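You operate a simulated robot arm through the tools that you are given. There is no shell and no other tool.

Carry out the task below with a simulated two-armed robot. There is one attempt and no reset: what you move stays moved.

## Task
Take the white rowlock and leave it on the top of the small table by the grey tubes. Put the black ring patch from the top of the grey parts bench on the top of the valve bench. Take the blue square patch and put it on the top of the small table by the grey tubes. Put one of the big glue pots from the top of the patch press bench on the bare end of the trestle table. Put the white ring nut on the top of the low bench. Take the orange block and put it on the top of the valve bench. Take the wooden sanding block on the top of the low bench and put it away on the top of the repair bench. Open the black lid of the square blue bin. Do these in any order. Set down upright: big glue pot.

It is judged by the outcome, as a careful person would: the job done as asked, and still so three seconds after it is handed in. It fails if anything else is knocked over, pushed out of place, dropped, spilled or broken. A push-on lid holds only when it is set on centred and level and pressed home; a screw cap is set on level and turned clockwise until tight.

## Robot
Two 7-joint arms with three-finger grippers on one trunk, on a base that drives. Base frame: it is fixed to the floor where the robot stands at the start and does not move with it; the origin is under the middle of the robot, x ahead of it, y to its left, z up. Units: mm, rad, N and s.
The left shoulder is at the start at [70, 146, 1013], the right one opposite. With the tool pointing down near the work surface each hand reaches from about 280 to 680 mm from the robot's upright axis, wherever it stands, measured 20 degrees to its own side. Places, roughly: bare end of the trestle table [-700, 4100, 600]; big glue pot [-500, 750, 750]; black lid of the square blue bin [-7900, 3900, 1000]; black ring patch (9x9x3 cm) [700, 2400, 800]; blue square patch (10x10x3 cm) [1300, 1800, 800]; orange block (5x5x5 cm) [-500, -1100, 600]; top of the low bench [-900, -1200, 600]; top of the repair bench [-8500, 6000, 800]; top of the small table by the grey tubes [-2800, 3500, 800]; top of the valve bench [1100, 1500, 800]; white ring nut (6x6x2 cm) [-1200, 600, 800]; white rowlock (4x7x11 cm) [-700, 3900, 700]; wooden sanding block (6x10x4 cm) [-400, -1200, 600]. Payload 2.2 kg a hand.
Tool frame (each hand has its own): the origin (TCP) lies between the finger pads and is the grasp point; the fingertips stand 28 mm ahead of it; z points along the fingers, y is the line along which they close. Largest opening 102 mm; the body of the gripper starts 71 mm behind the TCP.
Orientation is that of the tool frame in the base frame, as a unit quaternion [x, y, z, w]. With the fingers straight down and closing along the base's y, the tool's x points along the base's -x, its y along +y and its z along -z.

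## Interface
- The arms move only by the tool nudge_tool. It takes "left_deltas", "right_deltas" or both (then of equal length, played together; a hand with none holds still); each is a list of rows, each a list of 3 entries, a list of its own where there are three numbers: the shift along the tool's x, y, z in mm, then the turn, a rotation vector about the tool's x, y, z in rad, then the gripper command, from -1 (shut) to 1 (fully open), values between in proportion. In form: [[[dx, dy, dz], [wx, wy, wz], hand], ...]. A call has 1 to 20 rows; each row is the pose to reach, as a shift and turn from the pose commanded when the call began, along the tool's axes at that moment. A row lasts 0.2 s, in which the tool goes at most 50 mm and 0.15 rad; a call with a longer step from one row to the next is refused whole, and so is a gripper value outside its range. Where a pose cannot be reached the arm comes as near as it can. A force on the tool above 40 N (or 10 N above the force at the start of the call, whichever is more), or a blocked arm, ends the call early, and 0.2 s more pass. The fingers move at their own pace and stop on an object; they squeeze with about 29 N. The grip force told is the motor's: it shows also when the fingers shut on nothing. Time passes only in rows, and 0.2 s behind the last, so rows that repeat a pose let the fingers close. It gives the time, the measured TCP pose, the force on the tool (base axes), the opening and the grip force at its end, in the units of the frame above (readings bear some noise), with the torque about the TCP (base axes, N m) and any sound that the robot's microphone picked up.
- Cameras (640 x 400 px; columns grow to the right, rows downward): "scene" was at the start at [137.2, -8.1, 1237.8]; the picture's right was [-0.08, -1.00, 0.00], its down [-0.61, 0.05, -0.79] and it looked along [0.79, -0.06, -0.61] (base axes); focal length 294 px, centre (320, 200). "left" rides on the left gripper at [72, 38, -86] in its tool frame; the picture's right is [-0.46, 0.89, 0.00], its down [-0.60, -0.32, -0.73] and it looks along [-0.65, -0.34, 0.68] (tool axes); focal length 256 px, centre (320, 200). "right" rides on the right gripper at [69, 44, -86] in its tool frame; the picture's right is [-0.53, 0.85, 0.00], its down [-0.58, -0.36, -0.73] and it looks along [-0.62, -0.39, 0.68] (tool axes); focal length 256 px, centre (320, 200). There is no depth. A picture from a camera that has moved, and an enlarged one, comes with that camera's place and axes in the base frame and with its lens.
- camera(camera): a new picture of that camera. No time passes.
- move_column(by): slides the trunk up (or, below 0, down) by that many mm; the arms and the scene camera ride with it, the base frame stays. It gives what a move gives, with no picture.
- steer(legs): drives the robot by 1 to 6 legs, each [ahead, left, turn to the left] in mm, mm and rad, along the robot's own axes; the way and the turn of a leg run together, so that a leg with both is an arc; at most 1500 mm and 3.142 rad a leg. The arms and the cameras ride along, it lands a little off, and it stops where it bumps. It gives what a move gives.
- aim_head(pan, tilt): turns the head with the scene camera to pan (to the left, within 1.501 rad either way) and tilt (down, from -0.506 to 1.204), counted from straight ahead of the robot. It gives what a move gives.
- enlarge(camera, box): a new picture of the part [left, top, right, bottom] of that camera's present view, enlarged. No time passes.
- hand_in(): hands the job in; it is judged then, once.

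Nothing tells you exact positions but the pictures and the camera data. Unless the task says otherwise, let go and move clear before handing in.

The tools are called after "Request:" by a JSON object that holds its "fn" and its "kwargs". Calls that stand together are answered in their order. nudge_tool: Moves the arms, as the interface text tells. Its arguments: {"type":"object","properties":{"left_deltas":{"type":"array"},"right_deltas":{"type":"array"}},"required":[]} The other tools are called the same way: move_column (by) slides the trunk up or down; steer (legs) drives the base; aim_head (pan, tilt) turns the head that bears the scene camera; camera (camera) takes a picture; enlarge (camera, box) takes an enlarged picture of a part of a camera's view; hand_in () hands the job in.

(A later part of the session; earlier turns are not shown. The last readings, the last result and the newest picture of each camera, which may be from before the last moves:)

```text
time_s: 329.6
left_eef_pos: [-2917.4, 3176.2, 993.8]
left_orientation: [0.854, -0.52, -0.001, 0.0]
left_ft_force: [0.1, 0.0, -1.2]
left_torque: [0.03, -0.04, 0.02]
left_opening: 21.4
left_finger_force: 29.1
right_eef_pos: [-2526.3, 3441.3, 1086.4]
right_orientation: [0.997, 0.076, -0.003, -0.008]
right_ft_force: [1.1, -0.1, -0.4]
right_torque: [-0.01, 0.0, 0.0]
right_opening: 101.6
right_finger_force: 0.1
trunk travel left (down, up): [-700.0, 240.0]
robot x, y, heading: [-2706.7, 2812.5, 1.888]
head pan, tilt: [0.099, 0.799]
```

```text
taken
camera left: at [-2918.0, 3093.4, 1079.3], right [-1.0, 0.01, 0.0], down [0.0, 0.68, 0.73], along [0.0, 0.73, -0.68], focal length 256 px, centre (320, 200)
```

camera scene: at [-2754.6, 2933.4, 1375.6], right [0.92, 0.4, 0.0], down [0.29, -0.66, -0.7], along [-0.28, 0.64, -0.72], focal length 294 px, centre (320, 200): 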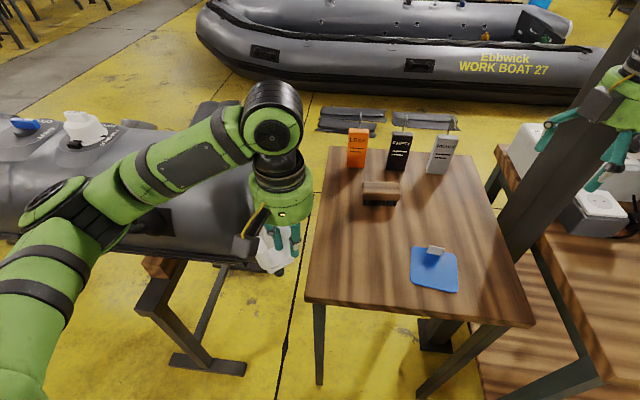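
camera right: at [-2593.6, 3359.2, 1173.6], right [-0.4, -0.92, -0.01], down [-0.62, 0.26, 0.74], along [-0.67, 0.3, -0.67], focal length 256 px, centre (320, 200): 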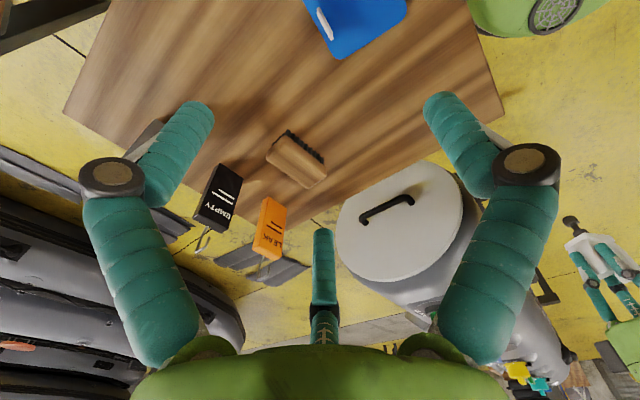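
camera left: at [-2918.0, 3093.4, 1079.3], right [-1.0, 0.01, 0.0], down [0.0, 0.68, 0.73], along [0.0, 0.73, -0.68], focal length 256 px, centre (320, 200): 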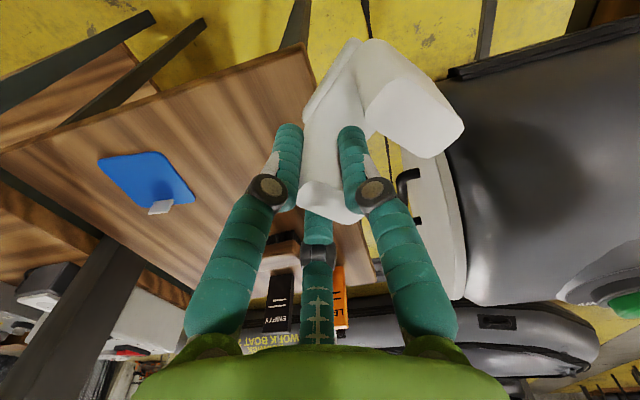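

The retract call was refused for an over-long step, so the right hand rode along extended near the post but touched nothing. I pull it straight back toward me now in smaller steps.

Request:
{"fn": "nudge_tool", "kwargs": {"right_deltas": [[[0, 45, 0], [0, 0, 0], 1], [[0, 90, 0], [0, 0, 0], 1], [[0, 135, 0], [0, 0, 0], 1], [[-20, 175, 0], [0, 0, 0], 1], [[-50, 210, 0], [0, 0, 0], 1], [[-90, 235, 0], [0, 0, 0], 1], [[-130, 245, 0], [0, 0, 0], 1], [[-150, 245, 0], [0, 0, 0], 1]]}}

Request:
{"fn": "enlarge", "kwargs": {"camera": "left", "box": [240, 20, 480, 240]}}

Request:
{"fn": "enlarge", "kwargs": {"camera": "scene", "box": [210, 180, 350, 300]}}

```text
time_s: 331.4
left_eef_pos: [-2918.0, 3177.1, 994.2]
left_orientation: [0.854, -0.52, 0.0, 0.0]
left_ft_force: [0.2, 0.7, -0.9]
left_torque: [0.03, -0.03, 0.0]
left_opening: 21.4
left_finger_force: 29.2
right_eef_pos: [-2636.8, 3176.1, 1084.5]
right_orientation: [0.997, 0.075, -0.003, -0.007]
right_ft_force: [-0.7, -0.2, 0.6]
right_torque: [-0.01, -0.02, 0.02]
right_opening: 101.7
right_finger_force: 0.0
trunk travel left (down, up): [-700.0, 240.0]
robot x, y, heading: [-2707.0, 2810.3, 1.888]
head pan, tilt: [0.099, 0.799]
```

```text
1.82 times, centred on (360, 130) of left
camera zoom: at [-2918.2, 3093.6, 1079.2], right [-1.0, 0.01, 0.0], down [0.0, 0.68, 0.73], along [0.0, 0.73, -0.68], focal length 465 px, centre (247, 327)
```

zoom: 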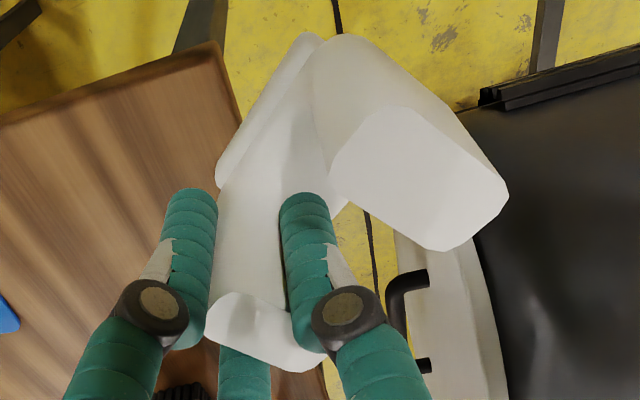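

```text
3.33 times, centred on (280, 240) of scene
camera zoom: at [-2755.0, 2933.6, 1375.6], right [0.91, 0.4, 0.0], down [0.29, -0.66, -0.7], along [-0.28, 0.64, -0.72], focal length 981 px, centre (453, 67)
```

zoom: 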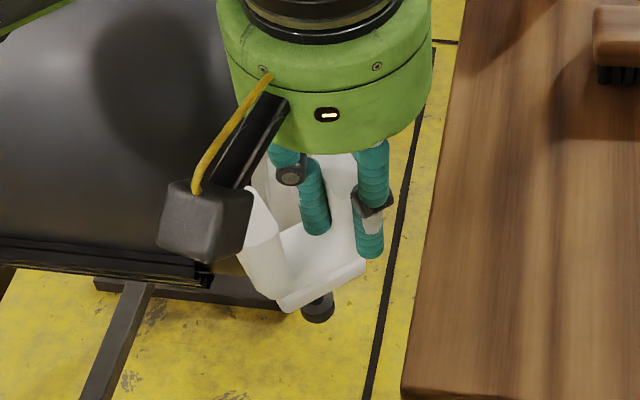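

The rowlock has a pin below its U, so it cannot stand; I will lay it down. First I carry it over the free left-front part of the table.

Request:
{"fn": "nudge_tool", "kwargs": {"left_deltas": [[[-13, -39, 0], [0, 0, 0], -1], [[-26, -78, 0], [0, 0, 0], -1], [[-39, -117, 0], [0, 0, 0], -1], [[-52, -156, 0], [0, 0, 0], -1], [[-52, -156, 0], [0, 0, 0], -1]]}}

Request:
{"fn": "camera", "kwargs": {"camera": "scene"}}

Request:
{"fn": "camera", "kwargs": {"camera": "left"}}

```text
time_s: 332.6
left_eef_pos: [-2804.1, 3293.7, 994.4]
left_orientation: [0.854, -0.52, -0.001, -0.001]
left_ft_force: [-1.3, -0.4, -1.8]
left_torque: [0.02, -0.04, 0.02]
left_opening: 21.4
left_finger_force: 29.0
right_eef_pos: [-2637.4, 3175.7, 1084.9]
right_orientation: [0.997, 0.076, -0.002, -0.008]
right_ft_force: [-0.1, -0.2, -0.1]
right_torque: [0.01, -0.05, -0.02]
right_opening: 102.1
right_finger_force: 0.2
trunk travel left (down, up): [-700.0, 240.0]
robot x, y, heading: [-2708.0, 2814.8, 1.886]
head pan, tilt: [0.099, 0.799]
```

```text
taken
camera scene: at [-2755.7, 2932.7, 1375.6], right [0.91, 0.4, 0.0], down [0.29, -0.66, -0.7], along [-0.28, 0.64, -0.72], focal length 294 px, centre (320, 200)
```

scene: 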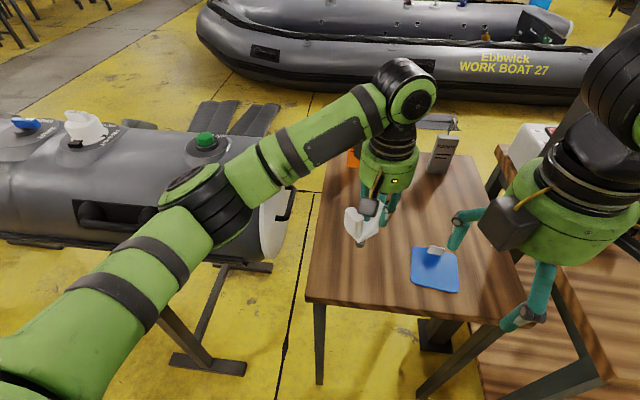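

```text
taken
camera left: at [-2804.8, 3211.8, 1079.3], right [-1.0, 0.01, 0.0], down [0.0, 0.68, 0.73], along [0.0, 0.73, -0.68], focal length 256 px, centre (320, 200)
```

left: 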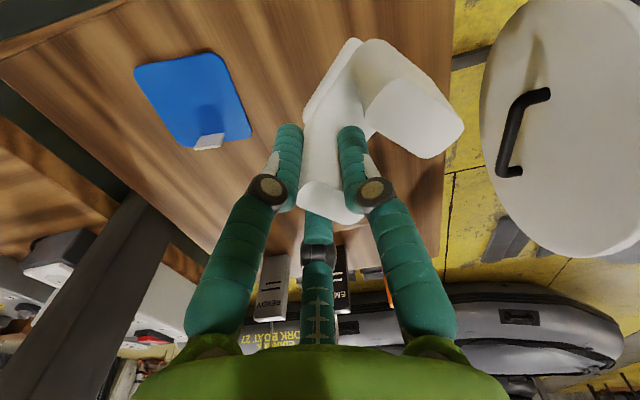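

Tilting the left hand would swing its wrist toward the right hand, so I first move the right hand out to the right and up.

Request:
{"fn": "nudge_tool", "kwargs": {"right_deltas": [[[35, 0, -20], [0, 0, 0], 1], [[70, 0, -40], [0, 0, 0], 1], [[105, 10, -60], [0, 0, 0], 1], [[140, 20, -80], [0, 0, 0], 1], [[170, 30, -90], [0, 0, 0], 1], [[170, 30, -90], [0, 0, 0], 1]]}}

Request:
{"fn": "nudge_tool", "kwargs": {"left_deltas": [[[0, 0, 0], [-0.066, -0.123, 0], -1], [[0, 0, 0], [-0.132, -0.247, 0], -1], [[0, 0, 0], [-0.197, -0.37, 0], -1], [[0, 0, 0], [-0.263, -0.494, 0], -1], [[0, 0, 0], [-0.263, -0.494, 0], -1]]}}

Request:
{"fn": "camera", "kwargs": {"camera": "scene"}}

Request:
{"fn": "camera", "kwargs": {"camera": "left"}}

```text
time_s: 334.0
left_eef_pos: [-2802.8, 3293.5, 993.8]
left_orientation: [0.854, -0.52, -0.001, -0.001]
left_ft_force: [-0.7, 0.5, -2.1]
left_torque: [0.03, -0.06, -0.01]
left_opening: 21.7
left_finger_force: 28.8
right_eef_pos: [-2481.3, 3173.5, 1166.6]
right_orientation: [0.997, 0.077, -0.003, -0.008]
right_ft_force: [-0.7, -0.5, 0.2]
right_torque: [-0.01, 0.0, -0.07]
right_opening: 102.2
right_finger_force: 0.0
right hand out of reach, approached as far as the arm can: row 5, 6
trunk travel left (down, up): [-700.0, 240.0]
robot x, y, heading: [-2705.7, 2815.5, 1.887]
head pan, tilt: [0.099, 0.799]
```

```text
time_s: 335.2
left_eef_pos: [-2803.8, 3295.3, 994.0]
left_orientation: [0.821, -0.498, -0.277, -0.016]
left_ft_force: [0.0, -0.6, -0.8]
left_torque: [0.01, -0.05, 0.0]
left_opening: 21.5
left_finger_force: 29.3
right_eef_pos: [-2482.4, 3175.0, 1166.1]
right_orientation: [0.997, 0.077, -0.004, -0.008]
right_ft_force: [-0.5, 0.2, 0.9]
right_torque: [-0.01, 0.0, 0.02]
right_opening: 102.0
right_finger_force: 0.1
trunk travel left (down, up): [-700.0, 240.0]
robot x, y, heading: [-2706.2, 2813.9, 1.885]
head pan, tilt: [0.099, 0.799]
```

```text
taken
camera scene: at [-2754.9, 2933.7, 1375.5], right [0.91, 0.4, 0.0], down [0.29, -0.66, -0.7], along [-0.28, 0.64, -0.72], focal length 294 px, centre (320, 200)
```

scene: 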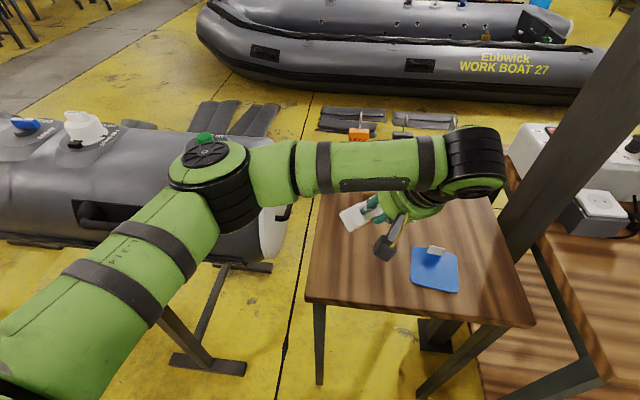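

```text
taken
camera left: at [-2772.0, 3189.9, 1041.5], right [-0.9, -0.07, 0.44], down [0.37, 0.43, 0.82], along [-0.24, 0.9, -0.36], focal length 256 px, centre (320, 200)
```

left: 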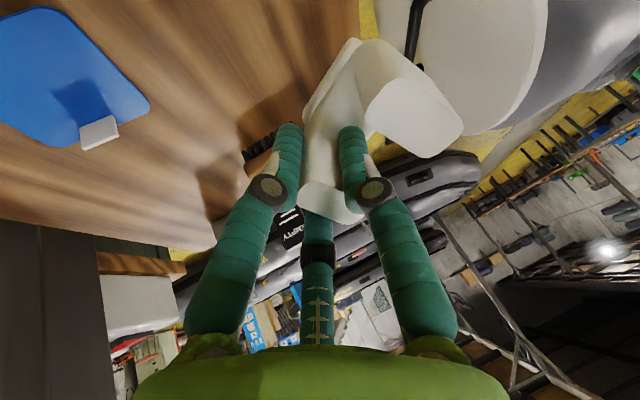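

The tilt works as intended. I continue tilting to about 65° at this height.

Request:
{"fn": "nudge_tool", "kwargs": {"left_deltas": [[[0, 0, 0], [-0.066, -0.123, 0], -1], [[0, 0, 0], [-0.132, -0.247, 0], -1], [[0, 0, 0], [-0.197, -0.37, 0], -1], [[0, 0, 0], [-0.27, -0.507, 0], -1], [[0, 0, 0], [-0.27, -0.507, 0], -1]]}}

Request:
{"fn": "camera", "kwargs": {"camera": "scene"}}

Request:
{"fn": "camera", "kwargs": {"camera": "left"}}

```text
refused: row 4 steps farther than a row can; nothing moved
```

```text
taken
camera scene: at [-2754.9, 2933.7, 1375.5], right [0.91, 0.4, 0.0], down [0.29, -0.66, -0.7], along [-0.28, 0.64, -0.72], focal length 294 px, centre (320, 200)
```

scene: 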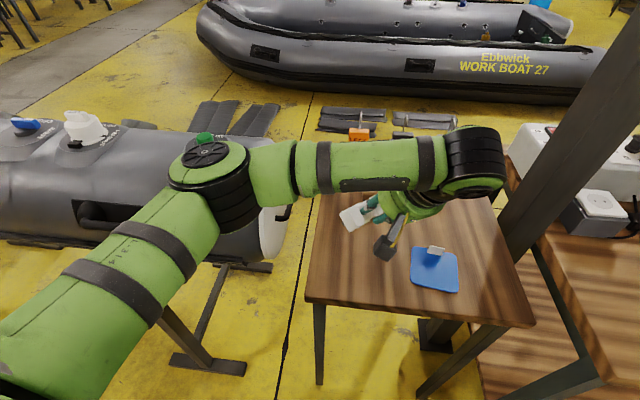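

```text
taken
camera left: at [-2772.0, 3189.9, 1041.5], right [-0.9, -0.07, 0.44], down [0.37, 0.43, 0.82], along [-0.24, 0.9, -0.36], focal length 256 px, centre (320, 200)
```

left: 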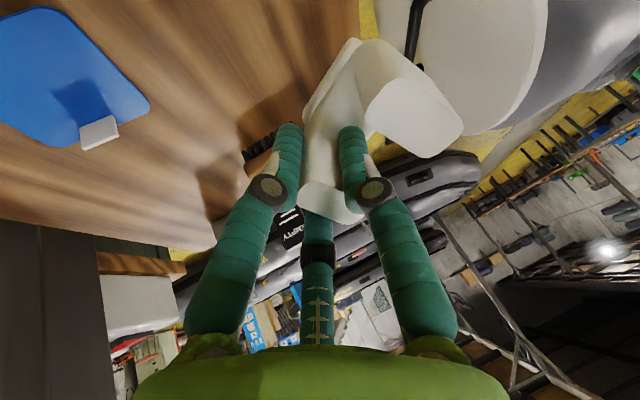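

The step was a touch too long; I redo the tilt in smaller steps.

Request:
{"fn": "nudge_tool", "kwargs": {"left_deltas": [[[0, 0, 0], [-0.066, -0.123, 0], -1], [[0, 0, 0], [-0.132, -0.247, 0], -1], [[0, 0, 0], [-0.197, -0.37, 0], -1], [[0, 0, 0], [-0.263, -0.494, 0], -1], [[0, 0, 0], [-0.277, -0.52, 0], -1], [[0, 0, 0], [-0.277, -0.52, 0], -1]]}}

Request:
{"fn": "camera", "kwargs": {"camera": "scene"}}

Request:
{"fn": "camera", "kwargs": {"camera": "left"}}

```text
time_s: 336.6
left_eef_pos: [-2802.1, 3293.8, 994.7]
left_orientation: [0.717, -0.436, -0.543, -0.03]
left_ft_force: [0.9, -0.5, -1.2]
left_torque: [0.05, -0.07, 0.06]
left_opening: 21.7
left_finger_force: 29.3
right_eef_pos: [-2480.8, 3174.7, 1167.4]
right_orientation: [0.997, 0.076, -0.004, -0.007]
right_ft_force: [0.5, -0.6, 0.8]
right_torque: [0.0, 0.02, 0.04]
right_opening: 102.1
right_finger_force: 0.0
trunk travel left (down, up): [-700.0, 240.0]
robot x, y, heading: [-2705.7, 2811.2, 1.886]
head pan, tilt: [0.099, 0.799]
```

```text
taken
camera scene: at [-2754.5, 2933.5, 1375.6], right [0.91, 0.4, 0.0], down [0.29, -0.66, -0.7], along [-0.28, 0.64, -0.72], focal length 294 px, centre (320, 200)
```

scene: 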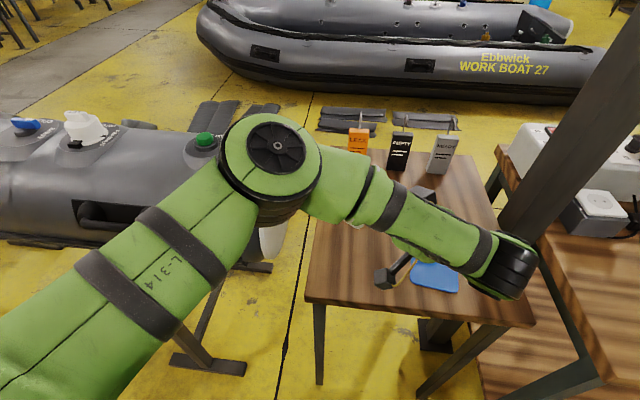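

```text
taken
camera left: at [-2760.9, 3182.7, 986.4], right [-0.6, -0.27, 0.75], down [0.74, 0.17, 0.65], along [-0.31, 0.95, 0.1], focal length 256 px, centre (320, 200)
```

left: 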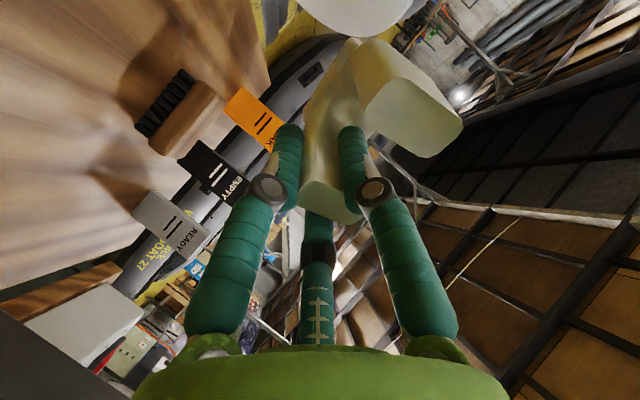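

The hand is tilted 66°, pin pointing forward-left and down. I lower vertically toward the table.

Request:
{"fn": "nudge_tool", "kwargs": {"left_deltas": [[[32.2, -17.2, 16.3], [0, 0, 0], -1], [[64.4, -34.4, 32.7], [0, 0, 0], -1], [[96.6, -51.7, 49], [0, 0, 0], -1], [[104.6, -56, 53.1], [0, 0, 0], -1], [[104.6, -56, 53.1], [0, 0, 0], -1]]}}

Request:
{"fn": "camera", "kwargs": {"camera": "scene"}}

Request:
{"fn": "camera", "kwargs": {"camera": "left"}}

Request:
{"fn": "camera", "kwargs": {"camera": "right"}}

```text
time_s: 337.8
left_eef_pos: [-2802.4, 3294.5, 864.5]
left_orientation: [0.717, -0.437, -0.543, -0.031]
left_ft_force: [0.0, 0.7, -0.1]
left_torque: [0.02, -0.06, -0.01]
left_opening: 21.5
left_finger_force: 29.0
right_eef_pos: [-2481.4, 3174.4, 1167.1]
right_orientation: [0.997, 0.076, -0.003, -0.007]
right_ft_force: [-0.2, 0.2, -0.4]
right_torque: [0.03, -0.04, 0.01]
right_opening: 101.8
right_finger_force: 0.0
trunk travel left (down, up): [-700.0, 240.0]
robot x, y, heading: [-2705.6, 2814.1, 1.884]
head pan, tilt: [0.099, 0.799]
```

```text
taken
camera scene: at [-2754.4, 2933.5, 1375.6], right [0.91, 0.4, 0.0], down [0.29, -0.66, -0.7], along [-0.28, 0.64, -0.72], focal length 294 px, centre (320, 200)
```

scene: 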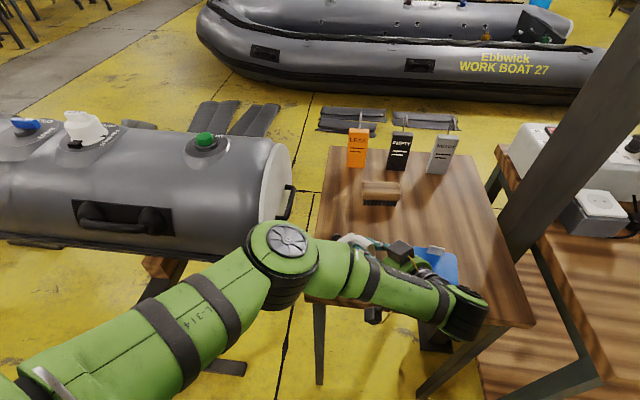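

```text
taken
camera left: at [-2761.1, 3182.5, 856.4], right [-0.6, -0.27, 0.75], down [0.74, 0.18, 0.65], along [-0.31, 0.95, 0.1], focal length 256 px, centre (320, 200)
```

left: 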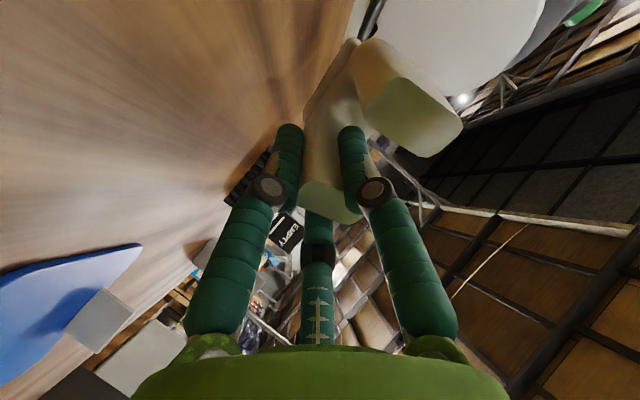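

```text
taken
camera right: at [-2406.5, 3140.4, 1252.2], right [-0.4, -0.92, -0.01], down [-0.62, 0.26, 0.74], along [-0.67, 0.3, -0.67], focal length 256 px, centre (320, 200)
```

right: 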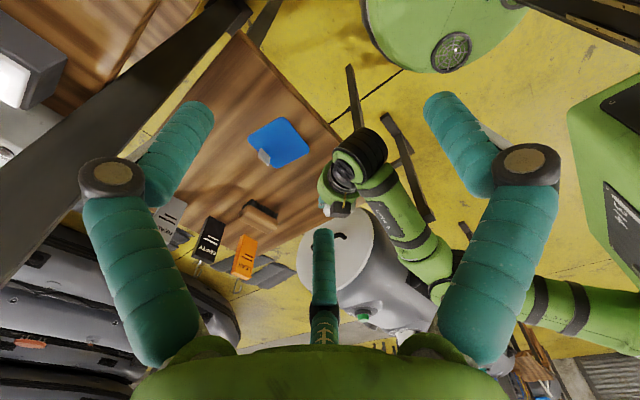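

Almost down. I lower in small steps until the pin touches.

Request:
{"fn": "nudge_tool", "kwargs": {"left_deltas": [[[4, -2.2, 2], [0, 0, 0], -1], [[7.2, -3.9, 3.7], [0, 0, 0], -1], [[9.7, -5.2, 4.9], [0, 0, 0], -1], [[12.1, -6.5, 6.1], [0, 0, 0], -1], [[12.1, -6.5, 6.1], [0, 0, 0], -1]]}}

```text
time_s: 339.0
left_eef_pos: [-2803.6, 3294.7, 848.9]
left_orientation: [0.717, -0.436, -0.543, -0.03]
left_ft_force: [-0.1, 0.1, -1.8]
left_torque: [0.0, -0.03, 0.02]
left_opening: 21.6
left_finger_force: 29.5
right_eef_pos: [-2480.3, 3174.4, 1166.2]
right_orientation: [0.997, 0.076, -0.004, -0.007]
right_ft_force: [0.0, 0.5, 0.6]
right_torque: [0.02, 0.0, 0.01]
right_opening: 101.7
right_finger_force: 0.1
trunk travel left (down, up): [-700.0, 240.0]
robot x, y, heading: [-2707.2, 2814.0, 1.882]
head pan, tilt: [0.099, 0.799]
```

Request:
{"fn": "nudge_tool", "kwargs": {"left_deltas": [[[3.2, -1.7, 1.6], [0, 0, 0], -1], [[5.6, -3, 2.9], [0, 0, 0], -1], [[8, -4.3, 4.1], [0, 0, 0], -1], [[8, -4.3, 4.1], [0, 0, 0], -1]]}}

Request:
{"fn": "camera", "kwargs": {"camera": "right"}}

Request:
{"fn": "camera", "kwargs": {"camera": "left"}}

```text
time_s: 340.0
left_eef_pos: [-2800.4, 3295.1, 840.7]
left_orientation: [0.716, -0.435, -0.545, -0.032]
left_ft_force: [1.8, 2.3, 8.8]
left_torque: [0.39, 0.76, -0.2]
left_opening: 21.3
left_finger_force: 29.3
right_eef_pos: [-2480.8, 3173.8, 1166.8]
right_orientation: [0.997, 0.076, -0.004, -0.008]
right_ft_force: [0.0, 1.0, -0.6]
right_torque: [0.02, -0.02, 0.0]
right_opening: 102.0
right_finger_force: 0.0
trunk travel left (down, up): [-700.0, 240.0]
robot x, y, heading: [-2708.7, 2814.3, 1.885]
head pan, tilt: [0.099, 0.799]
```

```text
taken
camera right: at [-2405.4, 3139.4, 1252.3], right [-0.4, -0.92, -0.01], down [-0.62, 0.26, 0.74], along [-0.68, 0.3, -0.67], focal length 256 px, centre (320, 200)
```

right: 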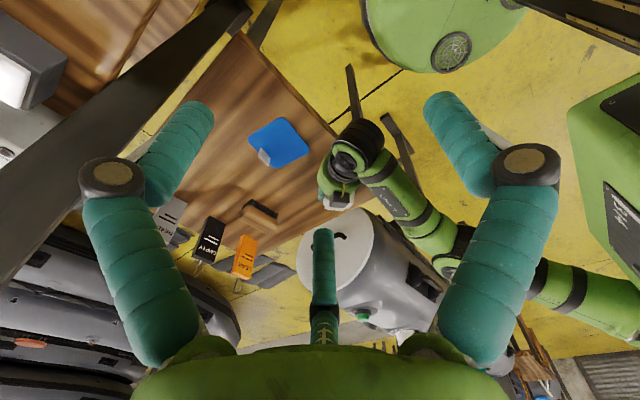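

```text
taken
camera left: at [-2760.0, 3182.6, 832.5], right [-0.6, -0.27, 0.75], down [0.74, 0.17, 0.65], along [-0.31, 0.95, 0.1], focal length 256 px, centre (320, 200)
```

left: 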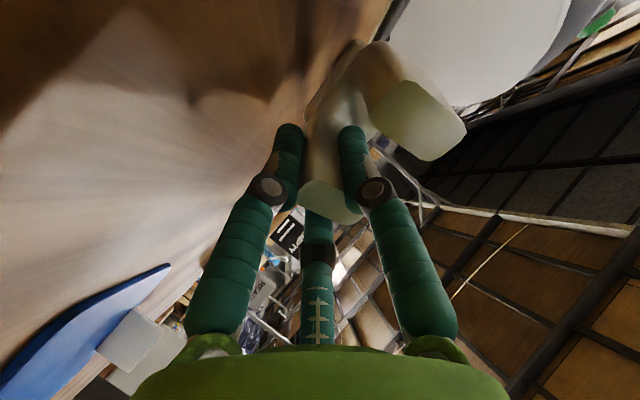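

The torque confirms the pin tip is the contact, 97 mm ahead of the hand. I open the fingers a little so the rowlock settles onto its face.

Request:
{"fn": "nudge_tool", "kwargs": {"left_deltas": [[[0, 0, 0], [0, 0, 0], -0.5], [[0, 0, 0], [0, 0, 0], -0.4], [[0, 0, 0], [0, 0, 0], -0.35], [[0, 0, 0], [0, 0, 0], -0.35]]}}

Request:
{"fn": "camera", "kwargs": {"camera": "left"}}

Request:
{"fn": "enlarge", "kwargs": {"camera": "right", "box": [260, 100, 420, 240]}}

```text
time_s: 341.0
left_eef_pos: [-2802.2, 3295.2, 839.3]
left_orientation: [0.717, -0.436, -0.543, -0.031]
left_ft_force: [0.3, 0.2, 1.1]
left_torque: [-0.05, 0.0, 0.01]
left_opening: 33.1
left_finger_force: 0.1
right_eef_pos: [-2481.7, 3175.9, 1166.3]
right_orientation: [0.997, 0.076, -0.003, -0.009]
right_ft_force: [-0.2, -0.8, 0.7]
right_torque: [-0.03, -0.01, 0.0]
right_opening: 101.8
right_finger_force: 0.1
trunk travel left (down, up): [-700.0, 240.0]
robot x, y, heading: [-2705.5, 2814.5, 1.887]
head pan, tilt: [0.099, 0.799]
```

```text
taken
camera left: at [-2760.8, 3182.5, 831.3], right [-0.6, -0.27, 0.75], down [0.74, 0.18, 0.65], along [-0.31, 0.95, 0.1], focal length 256 px, centre (320, 200)
```

left: 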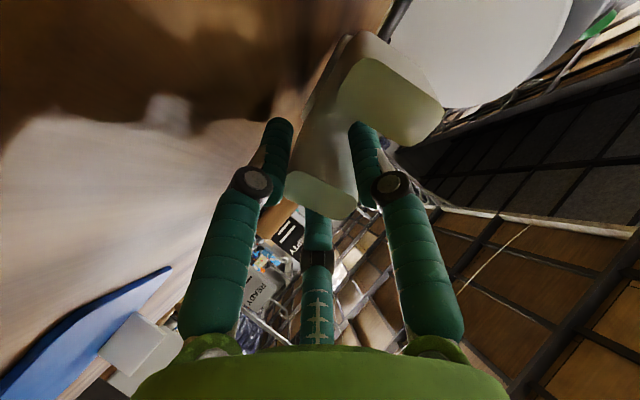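

```text
2.86 times, centred on (340, 170) of right
camera zoom: at [-2406.4, 3140.3, 1252.2], right [-0.4, -0.92, -0.01], down [-0.62, 0.26, 0.74], along [-0.67, 0.3, -0.67], focal length 731 px, centre (263, 286)
```

zoom: 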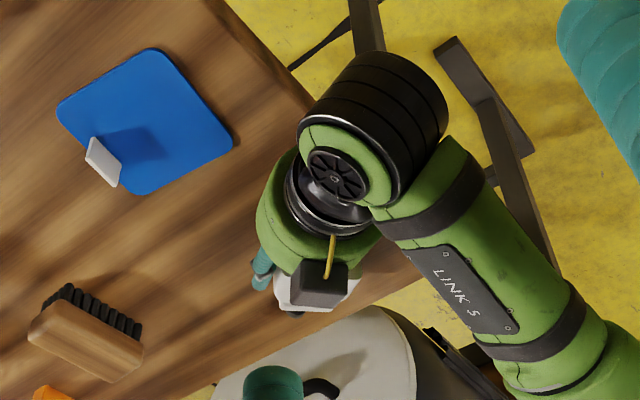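

The rowlock has settled between the loosened fingers. I withdraw the hand backwards slowly so it slides free and the rowlock rests on the table.

Request:
{"fn": "nudge_tool", "kwargs": {"left_deltas": [[[5.4, -2.9, -13.7], [0, 0, 0], -0.35], [[10.8, -5.7, -27.4], [0, 0, 0], -0.35], [[14.5, -7.6, -38], [0, 0, 0], -0.35], [[14.5, -7.6, -52], [0, 0, 0], -0.35], [[14.5, -7.6, -68], [0, 0, 0], -0.35], [[14.5, -7.6, -85], [0, 0, 0], -0.35], [[14.5, -7.6, -105], [0, 0, 0], -0.35]]}}

Request:
{"fn": "camera", "kwargs": {"camera": "left"}}

Request:
{"fn": "enlarge", "kwargs": {"camera": "right", "box": [240, 80, 440, 260]}}

Request:
{"fn": "camera", "kwargs": {"camera": "scene"}}

```text
time_s: 342.6
left_eef_pos: [-2784.8, 3279.9, 833.4]
left_orientation: [0.716, -0.434, -0.546, -0.03]
left_ft_force: [0.8, 0.8, 2.1]
left_torque: [0.03, -0.01, -0.03]
left_opening: 33.7
left_finger_force: 0.1
left hand out of reach, approached as far as the arm can: row 2, 3, 4, 5, 6, 7
right_eef_pos: [-2480.8, 3175.1, 1166.0]
right_orientation: [0.997, 0.076, -0.004, -0.008]
right_ft_force: [-0.5, 0.8, -0.1]
right_torque: [0.02, -0.03, 0.03]
right_opening: 101.9
right_finger_force: 0.0
trunk travel left (down, up): [-700.0, 240.0]
robot x, y, heading: [-2709.7, 2814.5, 1.883]
head pan, tilt: [0.099, 0.799]
```

```text
taken
camera left: at [-2742.3, 3168.0, 825.2], right [-0.59, -0.28, 0.76], down [0.74, 0.18, 0.65], along [-0.31, 0.94, 0.1], focal length 256 px, centre (320, 200)
```

left: 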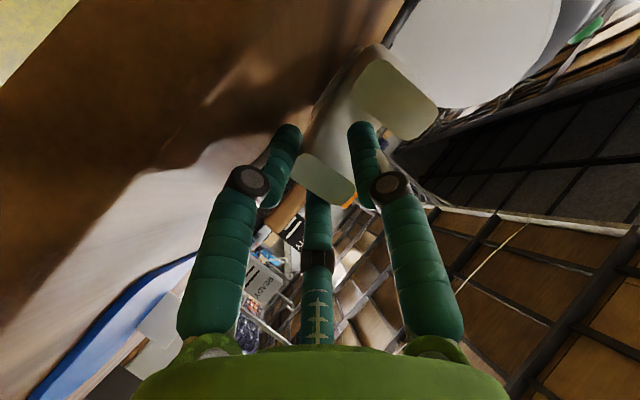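

```text
2.22 times, centred on (340, 170) of right
camera zoom: at [-2406.3, 3140.3, 1252.2], right [-0.4, -0.92, -0.01], down [-0.62, 0.26, 0.74], along [-0.68, 0.3, -0.67], focal length 569 px, centre (276, 267)
```

zoom: 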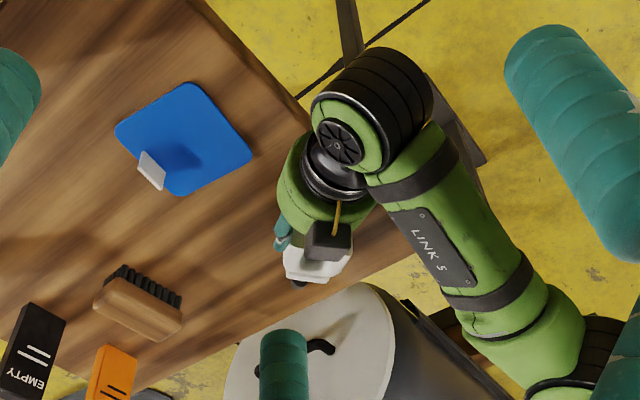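

```text
taken
camera scene: at [-2754.1, 2933.3, 1375.6], right [0.91, 0.4, 0.0], down [0.29, -0.66, -0.7], along [-0.28, 0.64, -0.72], focal length 294 px, centre (320, 200)
```

scene: 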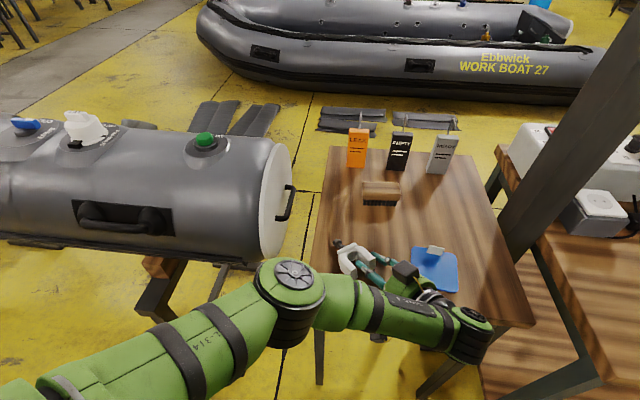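

The arm cannot retreat further in that pose, so I raise the trunk slightly and back the whole robot off along the hand's axis instead.

Request:
{"fn": "move_column", "kwargs": {"by": 6}}

Request:
{"fn": "steer", "kwargs": {"legs": [[-40, -30, 0]]}}

Request:
{"fn": "camera", "kwargs": {"camera": "left"}}

Request:
{"fn": "camera", "kwargs": {"camera": "scene"}}

```text
time_s: 343.2
left_eef_pos: [-2783.8, 3279.7, 838.6]
left_orientation: [0.717, -0.434, -0.544, -0.027]
left_ft_force: [-0.6, 1.0, 2.1]
left_torque: [0.02, 0.01, -0.04]
left_opening: 32.6
left_finger_force: 0.0
right_eef_pos: [-2481.3, 3175.7, 1172.9]
right_orientation: [0.997, 0.077, -0.004, -0.008]
right_ft_force: [-0.3, -0.6, 0.6]
right_torque: [0.0, 0.03, 0.01]
right_opening: 101.9
right_finger_force: 0.0
trunk travel left (down, up): [-706.0, 234.0]
robot x, y, heading: [-2708.2, 2810.4, 1.889]
head pan, tilt: [0.099, 0.799]
```

```text
time_s: 344.1
left_eef_pos: [-2745.6, 3250.7, 837.7]
left_orientation: [0.718, -0.433, -0.544, -0.027]
left_ft_force: [-0.7, -0.3, -0.2]
left_torque: [0.0, -0.04, -0.05]
left_opening: 32.6
left_finger_force: 0.2
right_eef_pos: [-2442.9, 3145.9, 1172.8]
right_orientation: [0.997, 0.076, -0.002, -0.008]
right_ft_force: [0.5, -0.7, -0.2]
right_torque: [-0.04, -0.01, 0.0]
right_opening: 101.5
right_finger_force: 0.0
trunk travel left (down, up): [-706.0, 234.0]
robot x, y, heading: [-2664.1, 2785.9, 1.885]
head pan, tilt: [0.099, 0.799]
```

```text
taken
camera left: at [-2703.3, 3138.7, 830.0], right [-0.59, -0.28, 0.76], down [0.74, 0.18, 0.65], along [-0.32, 0.94, 0.1], focal length 256 px, centre (320, 200)
```

left: 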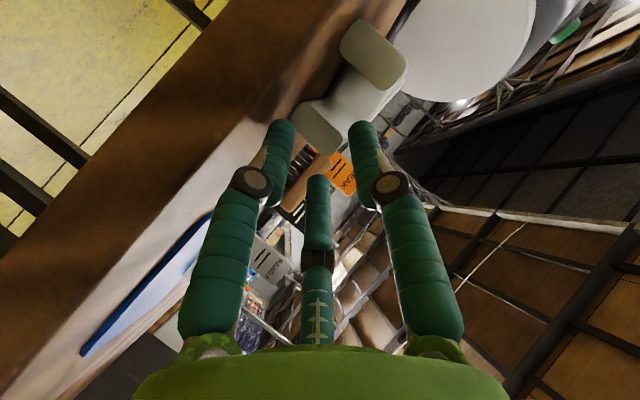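

```text
taken
camera scene: at [-2715.4, 2905.0, 1381.5], right [0.91, 0.4, 0.0], down [0.29, -0.66, -0.7], along [-0.28, 0.64, -0.72], focal length 294 px, centre (320, 200)
```

scene: 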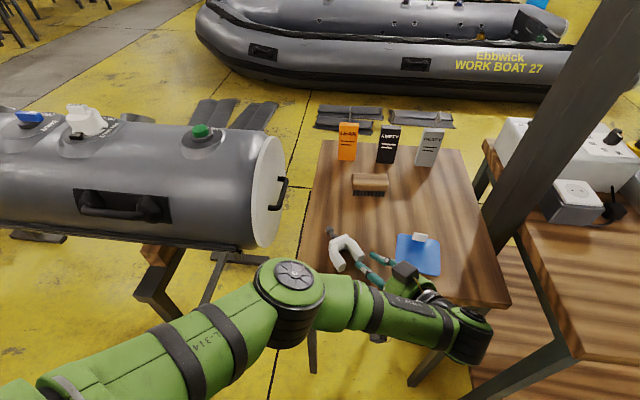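

The rowlock now lies on the table with its pin pointing away, and the fingers are nearly clear. I back off further and check.

Request:
{"fn": "steer", "kwargs": {"legs": [[-120, -50, 0], [-150, 0, 0]]}}

Request:
{"fn": "camera", "kwargs": {"camera": "scene"}}

Request:
{"fn": "camera", "kwargs": {"camera": "left"}}

```text
time_s: 346.4
left_eef_pos: [-2615.0, 3011.0, 836.9]
left_orientation: [0.718, -0.432, -0.545, -0.025]
left_ft_force: [-0.1, -0.8, -0.9]
left_torque: [-0.01, -0.04, 0.0]
left_opening: 33.2
left_finger_force: 0.0
right_eef_pos: [-2310.9, 2907.3, 1172.1]
right_orientation: [0.997, 0.076, -0.003, -0.006]
right_ft_force: [-0.6, -0.1, -0.2]
right_torque: [0.0, -0.02, -0.04]
right_opening: 102.2
right_finger_force: 0.1
trunk travel left (down, up): [-706.0, 234.0]
robot x, y, heading: [-2532.7, 2542.1, 1.887]
head pan, tilt: [0.099, 0.799]
```

```text
taken
camera scene: at [-2583.6, 2666.0, 1381.4], right [0.91, 0.4, 0.0], down [0.29, -0.66, -0.7], along [-0.28, 0.64, -0.72], focal length 294 px, centre (320, 200)
```

scene: 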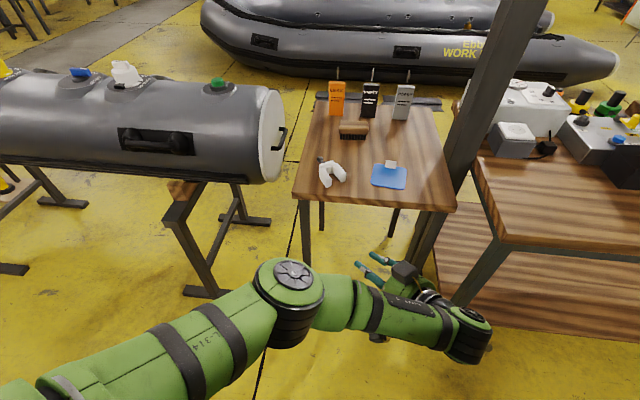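

```text
taken
camera left: at [-2572.9, 2899.4, 829.3], right [-0.59, -0.28, 0.76], down [0.74, 0.19, 0.64], along [-0.32, 0.94, 0.1], focal length 256 px, centre (320, 200)
```

left: 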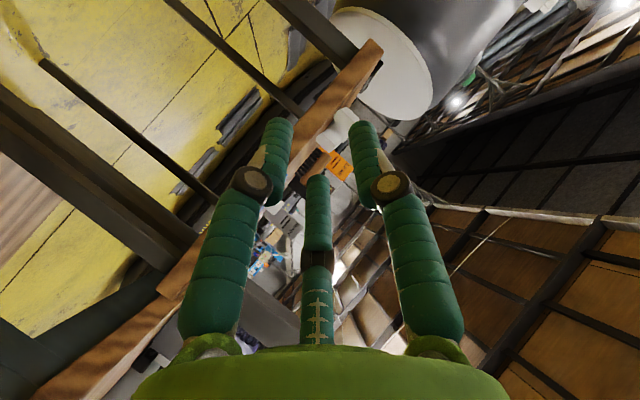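

Request:
{"fn": "enlarge", "kwargs": {"camera": "scene", "box": [290, 70, 460, 220]}}

```text
2.67 times, centred on (375, 145) of scene
camera zoom: at [-2583.6, 2666.0, 1381.4], right [0.91, 0.4, 0.0], down [0.29, -0.66, -0.7], along [-0.28, 0.64, -0.72], focal length 784 px, centre (173, 347)
```

zoom: 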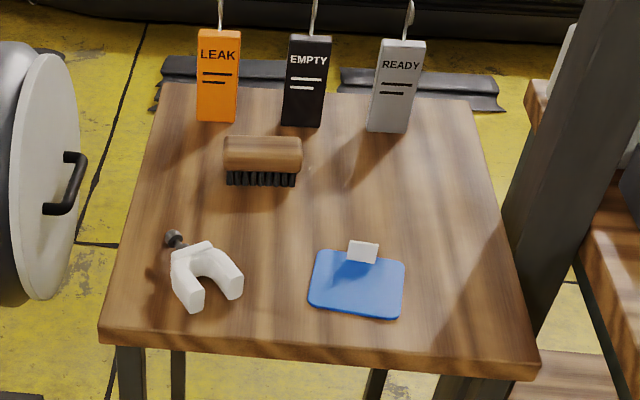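

Both the rowlock and the blue patch rest on the small table. I now bring both hands back to upright poses before the long drive to the low bench for the sanding block.

Request:
{"fn": "nudge_tool", "kwargs": {"left_deltas": [[[-13, 7, -6.5], [0.054, 0.101, 0], -0.35], [[-26, 14, -13], [0.108, 0.203, 0], -0.35], [[-39, 21, -19.5], [0.162, 0.304, 0], -0.35], [[-52, 28, -26], [0.216, 0.406, 0], 0], [[-65, 34, -33], [0.27, 0.507, 0], 0], [[-77, 41, -39], [0.324, 0.609, 0], 0], [[-90, 48, -46], [0.378, 0.71, 0], 0.5], [[-103, 55, -52], [0.432, 0.811, 0], 0.5], [[-116, 62, -59], [0.486, 0.913, 0], 1], [[-129, 69, -65], [0.54, 1.014, 0], 1], [[-129, 69, -65], [0.54, 1.014, 0], 1]], "right_deltas": [[[-13, -5, 9], [0, 0, 0.14], 1], [[-27, -10, 18], [0, 0, 0.28], 1], [[-40, -15, 27], [0, 0, 0.42], 1], [[-54, -20, 36], [0, 0, 0.56], 1], [[-67, -25, 45], [0, 0, 0.7], 1], [[-81, -30, 54], [0, 0, 0.84], 1], [[-94, -35, 63], [0, 0, 0.98], 1], [[-108, -40, 72], [0, 0, 1.12], 1], [[-121, -45, 81], [0, 0, 1.26], 1], [[-135, -50, 90], [0, 0, 1.4], 1], [[-135, -50, 90], [0, 0, 1.4], 1]]}}

Request:
{"fn": "camera", "kwargs": {"camera": "scene"}}

```text
time_s: 348.8
left_eef_pos: [-2614.2, 3009.0, 997.6]
left_orientation: [0.857, -0.515, -0.002, 0.003]
left_ft_force: [0.1, -0.1, -0.5]
left_torque: [0.03, 0.01, 0.03]
left_opening: 101.9
left_finger_force: 0.1
right_eef_pos: [-2450.8, 2936.1, 1082.7]
right_orientation: [0.811, -0.585, -0.008, -0.005]
right_ft_force: [-0.1, -0.9, -0.6]
right_torque: [0.01, -0.01, 0.01]
right_opening: 101.9
right_finger_force: 0.2
trunk travel left (down, up): [-706.0, 234.0]
robot x, y, heading: [-2529.1, 2543.7, 1.891]
head pan, tilt: [0.099, 0.799]
```

```text
taken
camera scene: at [-2582.2, 2663.7, 1381.7], right [0.91, 0.4, 0.0], down [0.29, -0.66, -0.7], along [-0.28, 0.64, -0.72], focal length 294 px, centre (320, 200)
```

scene: 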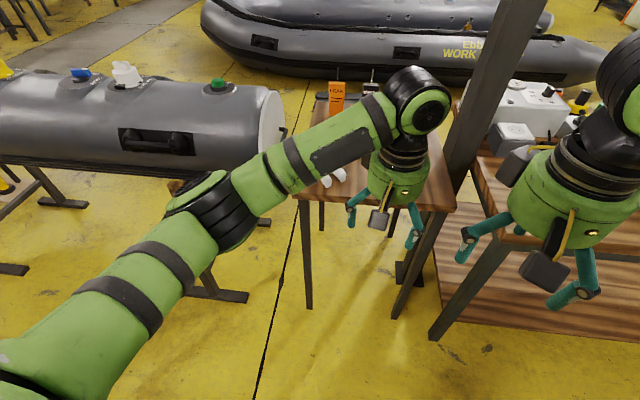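

Hands are upright again. I bring the left hand to its own side, then drive back along the aisle and the wall lane toward the low bench.

Request:
{"fn": "nudge_tool", "kwargs": {"left_deltas": [[[5, 41, 0], [0, 0, 0.05], 1], [[9, 82, 0], [0, 0, 0.1], 1], [[14, 122, 0], [0, 0, 0.15], 1], [[18, 163, 0], [0, 0, 0.17], 1], [[23, 204, 0], [0, 0, 0.17], 1], [[27, 244, 0], [0, 0, 0.17], 1], [[27, 244, 0], [0, 0, 0.17], 1]]}}

Request:
{"fn": "steer", "kwargs": {"legs": [[-180, 0, 0], [0, -1500, 0], [0, -1500, 0], [0, -1290, 0]]}}

Request:
{"fn": "aim_head", "kwargs": {"pan": 0.0, "tilt": 0.4}}

Request:
{"fn": "camera", "kwargs": {"camera": "scene"}}

```text
time_s: 350.4
left_eef_pos: [-2815.2, 2873.3, 999.4]
left_orientation: [0.81, -0.586, -0.002, 0.004]
left_ft_force: [0.1, -0.2, -0.4]
left_torque: [-0.01, 0.01, 0.03]
left_opening: 102.0
left_finger_force: 0.0
right_eef_pos: [-2451.1, 2936.4, 1083.6]
right_orientation: [0.811, -0.584, -0.008, -0.004]
right_ft_force: [-0.1, 0.2, 0.1]
right_torque: [-0.01, 0.02, 0.01]
right_opening: 102.1
right_finger_force: 0.1
trunk travel left (down, up): [-706.0, 234.0]
robot x, y, heading: [-2534.5, 2542.2, 1.887]
head pan, tilt: [0.099, 0.799]
```

```text
time_s: 372.1
left_eef_pos: [1323.6, 4094.8, 998.5]
left_orientation: [0.817, -0.577, -0.003, 0.002]
left_ft_force: [-0.2, -0.1, -0.1]
left_torque: [-0.01, 0.01, 0.01]
left_opening: 102.2
left_finger_force: 0.0
right_eef_pos: [1685.5, 4165.1, 1085.6]
right_orientation: [0.818, -0.576, -0.007, -0.004]
right_ft_force: [-0.4, 0.8, -0.6]
right_torque: [-0.01, -0.03, 0.0]
right_opening: 102.0
right_finger_force: 0.1
trunk travel left (down, up): [-706.0, 234.0]
robot x, y, heading: [1611.6, 3769.7, 1.908]
head pan, tilt: [0.099, 0.799]
```

```text
time_s: 373.0
left_eef_pos: [1324.4, 4094.5, 997.3]
left_orientation: [0.816, -0.577, -0.003, 0.002]
left_ft_force: [0.5, -0.6, -0.5]
left_torque: [0.03, 0.01, -0.01]
left_opening: 101.9
left_finger_force: 0.0
right_eef_pos: [1686.8, 4164.6, 1084.5]
right_orientation: [0.817, -0.577, -0.008, -0.004]
right_ft_force: [-0.1, -0.2, -0.4]
right_torque: [-0.02, 0.02, 0.01]
right_opening: 101.6
right_finger_force: 0.0
trunk travel left (down, up): [-706.0, 234.0]
robot x, y, heading: [1611.5, 3772.8, 1.911]
head pan, tilt: [0.0, 0.4]
```

```text
taken
camera scene: at [1564.4, 3905.3, 1416.6], right [0.94, 0.33, 0.0], down [0.13, -0.37, -0.92], along [-0.3, 0.87, -0.39], focal length 294 px, centre (320, 200)
```

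scene: 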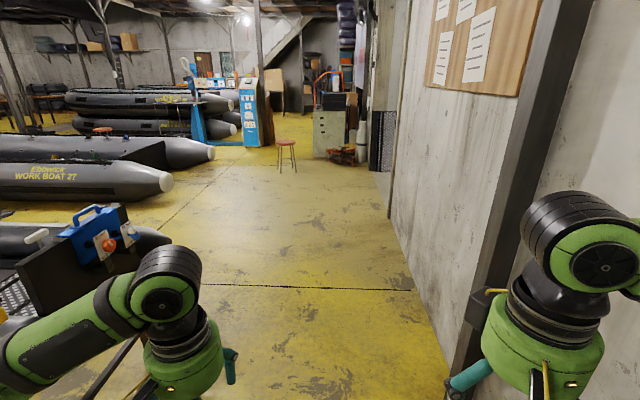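

I'm back at the wall lane. I reverse along it (a path already driven), then turn to face along the front aisle.

Request:
{"fn": "steer", "kwargs": {"legs": [[0, 0, -0.026], [-1500, 0, 0], [-1500, 0, 0], [-300, 0, 0], [0, 0, 1.571]]}}

Request:
{"fn": "camera", "kwargs": {"camera": "scene"}}

```text
time_s: 393.4
left_eef_pos: [2317.6, 343.5, 998.3]
left_orientation: [0.986, 0.164, 0.0, 0.004]
left_ft_force: [-0.2, 0.5, -0.7]
left_torque: [-0.02, 0.02, -0.02]
left_opening: 102.2
left_finger_force: 0.0
right_eef_pos: [2251.4, 707.1, 1084.5]
right_orientation: [0.986, 0.165, -0.007, 0.002]
right_ft_force: [-0.5, 0.3, -0.5]
right_torque: [0.0, -0.02, 0.0]
right_opening: 102.0
right_finger_force: 0.2
trunk travel left (down, up): [-706.0, 234.0]
robot x, y, heading: [2643.9, 627.1, -2.815]
head pan, tilt: [0.0, 0.4]
```

```text
taken
camera scene: at [2510.0, 579.9, 1416.7], right [-0.32, 0.95, 0.0], down [0.37, 0.12, -0.92], along [-0.87, -0.29, -0.39], focal length 294 px, centre (320, 200)
```

scene: 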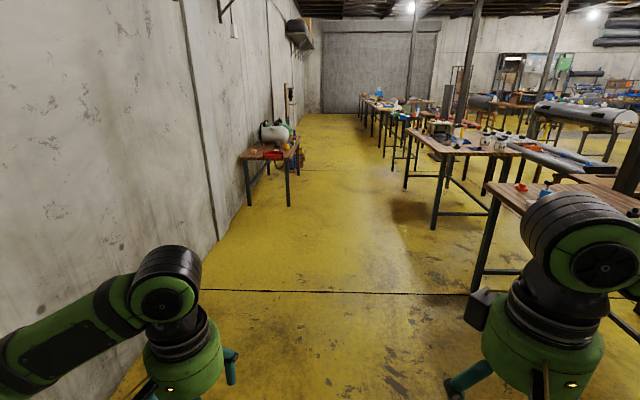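

The front aisle is clear all the way; the low bench stands on the left. I drive ahead to near its end and look.

Request:
{"fn": "steer", "kwargs": {"legs": [[1500, 0, 0], [1250, 0, 0]]}}

Request:
{"fn": "aim_head", "kwargs": {"pan": 0.4, "tilt": 0.7}}

Request:
{"fn": "camera", "kwargs": {"camera": "scene"}}

```text
time_s: 406.6
left_eef_pos: [-280.7, -490.6, 998.0]
left_orientation: [0.988, 0.154, -0.001, 0.003]
left_ft_force: [0.2, -1.1, -0.2]
left_torque: [0.0, 0.01, 0.01]
left_opening: 102.0
left_finger_force: 0.0
right_eef_pos: [-341.4, -126.1, 1084.2]
right_orientation: [0.988, 0.157, -0.007, 0.002]
right_ft_force: [-0.1, -0.1, 0.1]
right_torque: [-0.02, 0.02, -0.01]
right_opening: 102.1
right_finger_force: 0.2
trunk travel left (down, up): [-706.0, 234.0]
robot x, y, heading: [49.7, -214.9, -2.832]
head pan, tilt: [0.0, 0.4]
```

```text
time_s: 407.5
left_eef_pos: [-281.0, -490.5, 998.1]
left_orientation: [0.988, 0.155, -0.001, 0.003]
left_ft_force: [-0.5, -0.1, 0.8]
left_torque: [0.02, -0.01, 0.02]
left_opening: 102.0
left_finger_force: 0.0
right_eef_pos: [-341.7, -126.3, 1084.0]
right_orientation: [0.988, 0.156, -0.007, 0.002]
right_ft_force: [-0.8, -0.6, -0.7]
right_torque: [-0.02, -0.01, 0.01]
right_opening: 102.1
right_finger_force: 0.0
trunk travel left (down, up): [-706.0, 234.0]
robot x, y, heading: [50.0, -206.4, -2.831]
head pan, tilt: [0.4, 0.7]
```

```text
taken
camera scene: at [-61.3, -284.9, 1389.9], right [-0.65, 0.76, 0.0], down [0.49, 0.42, -0.77], along [-0.58, -0.5, -0.64], focal length 294 px, centre (320, 200)
```

scene: 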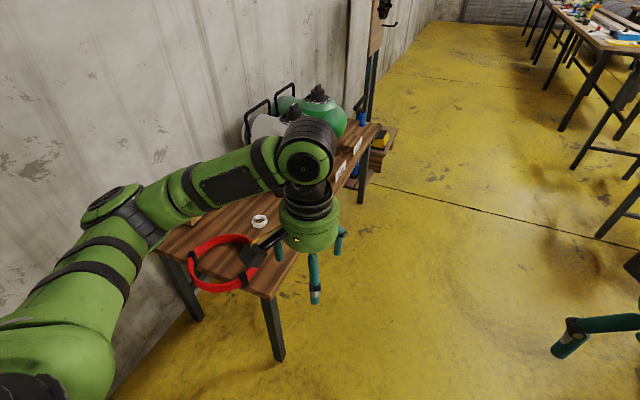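

I shift toward the wall side so the bench's end is in front of me with the sanding block in left-hand reach.

Request:
{"fn": "steer", "kwargs": {"legs": [[0, 440, 0], [120, 0, 0]]}}

Request:
{"fn": "aim_head", "kwargs": {"pan": 0.4, "tilt": 0.8}}

Request:
{"fn": "camera", "kwargs": {"camera": "scene"}}

Request:
{"fn": "camera", "kwargs": {"camera": "left"}}

```text
time_s: 411.0
left_eef_pos: [-258.9, -946.1, 998.8]
left_orientation: [0.988, 0.154, 0.0, 0.004]
left_ft_force: [0.3, 0.1, 0.5]
left_torque: [-0.02, 0.01, -0.02]
left_opening: 102.1
left_finger_force: 0.2
right_eef_pos: [-320.3, -581.1, 1084.9]
right_orientation: [0.987, 0.158, -0.009, 0.002]
right_ft_force: [0.0, 0.5, -0.9]
right_torque: [0.04, -0.02, 0.0]
right_opening: 102.0
right_finger_force: 0.0
trunk travel left (down, up): [-706.0, 234.0]
robot x, y, heading: [71.8, -670.4, -2.831]
head pan, tilt: [0.4, 0.7]
```

```text
time_s: 411.7
left_eef_pos: [-261.2, -945.0, 997.9]
left_orientation: [0.988, 0.154, 0.0, 0.004]
left_ft_force: [0.4, -0.6, -0.1]
left_torque: [-0.02, 0.0, 0.02]
left_opening: 102.1
left_finger_force: 0.1
right_eef_pos: [-320.6, -580.5, 1084.5]
right_orientation: [0.987, 0.158, -0.007, 0.002]
right_ft_force: [0.1, -0.4, -0.7]
right_torque: [-0.01, -0.01, -0.02]
right_opening: 102.3
right_finger_force: 0.1
trunk travel left (down, up): [-706.0, 234.0]
robot x, y, heading: [71.5, -669.9, -2.831]
head pan, tilt: [0.4, 0.799]
```

```text
taken
camera scene: at [-38.3, -737.0, 1381.6], right [-0.65, 0.76, 0.0], down [0.54, 0.47, -0.7], along [-0.53, -0.45, -0.72], focal length 294 px, centre (320, 200)
```

scene: 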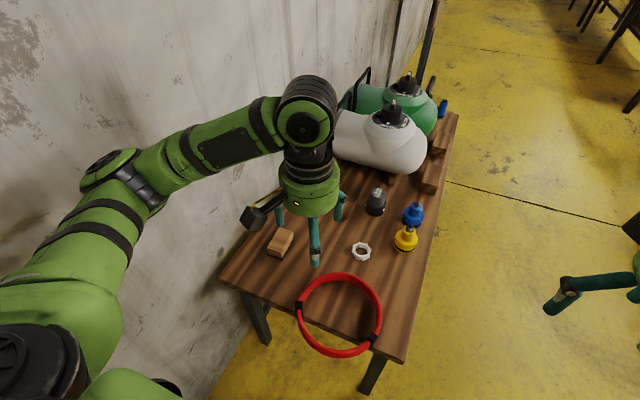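

```text
taken
camera left: at [-180.5, -960.6, 1083.6], right [-0.17, -0.99, 0.01], down [-0.67, 0.12, 0.73], along [-0.72, 0.12, -0.68], focal length 256 px, centre (320, 200)
```

left: 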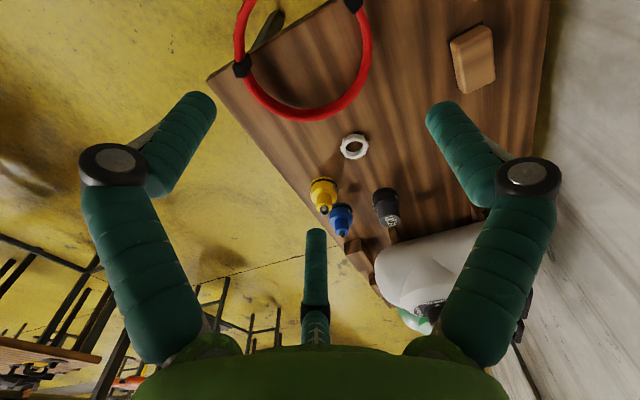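

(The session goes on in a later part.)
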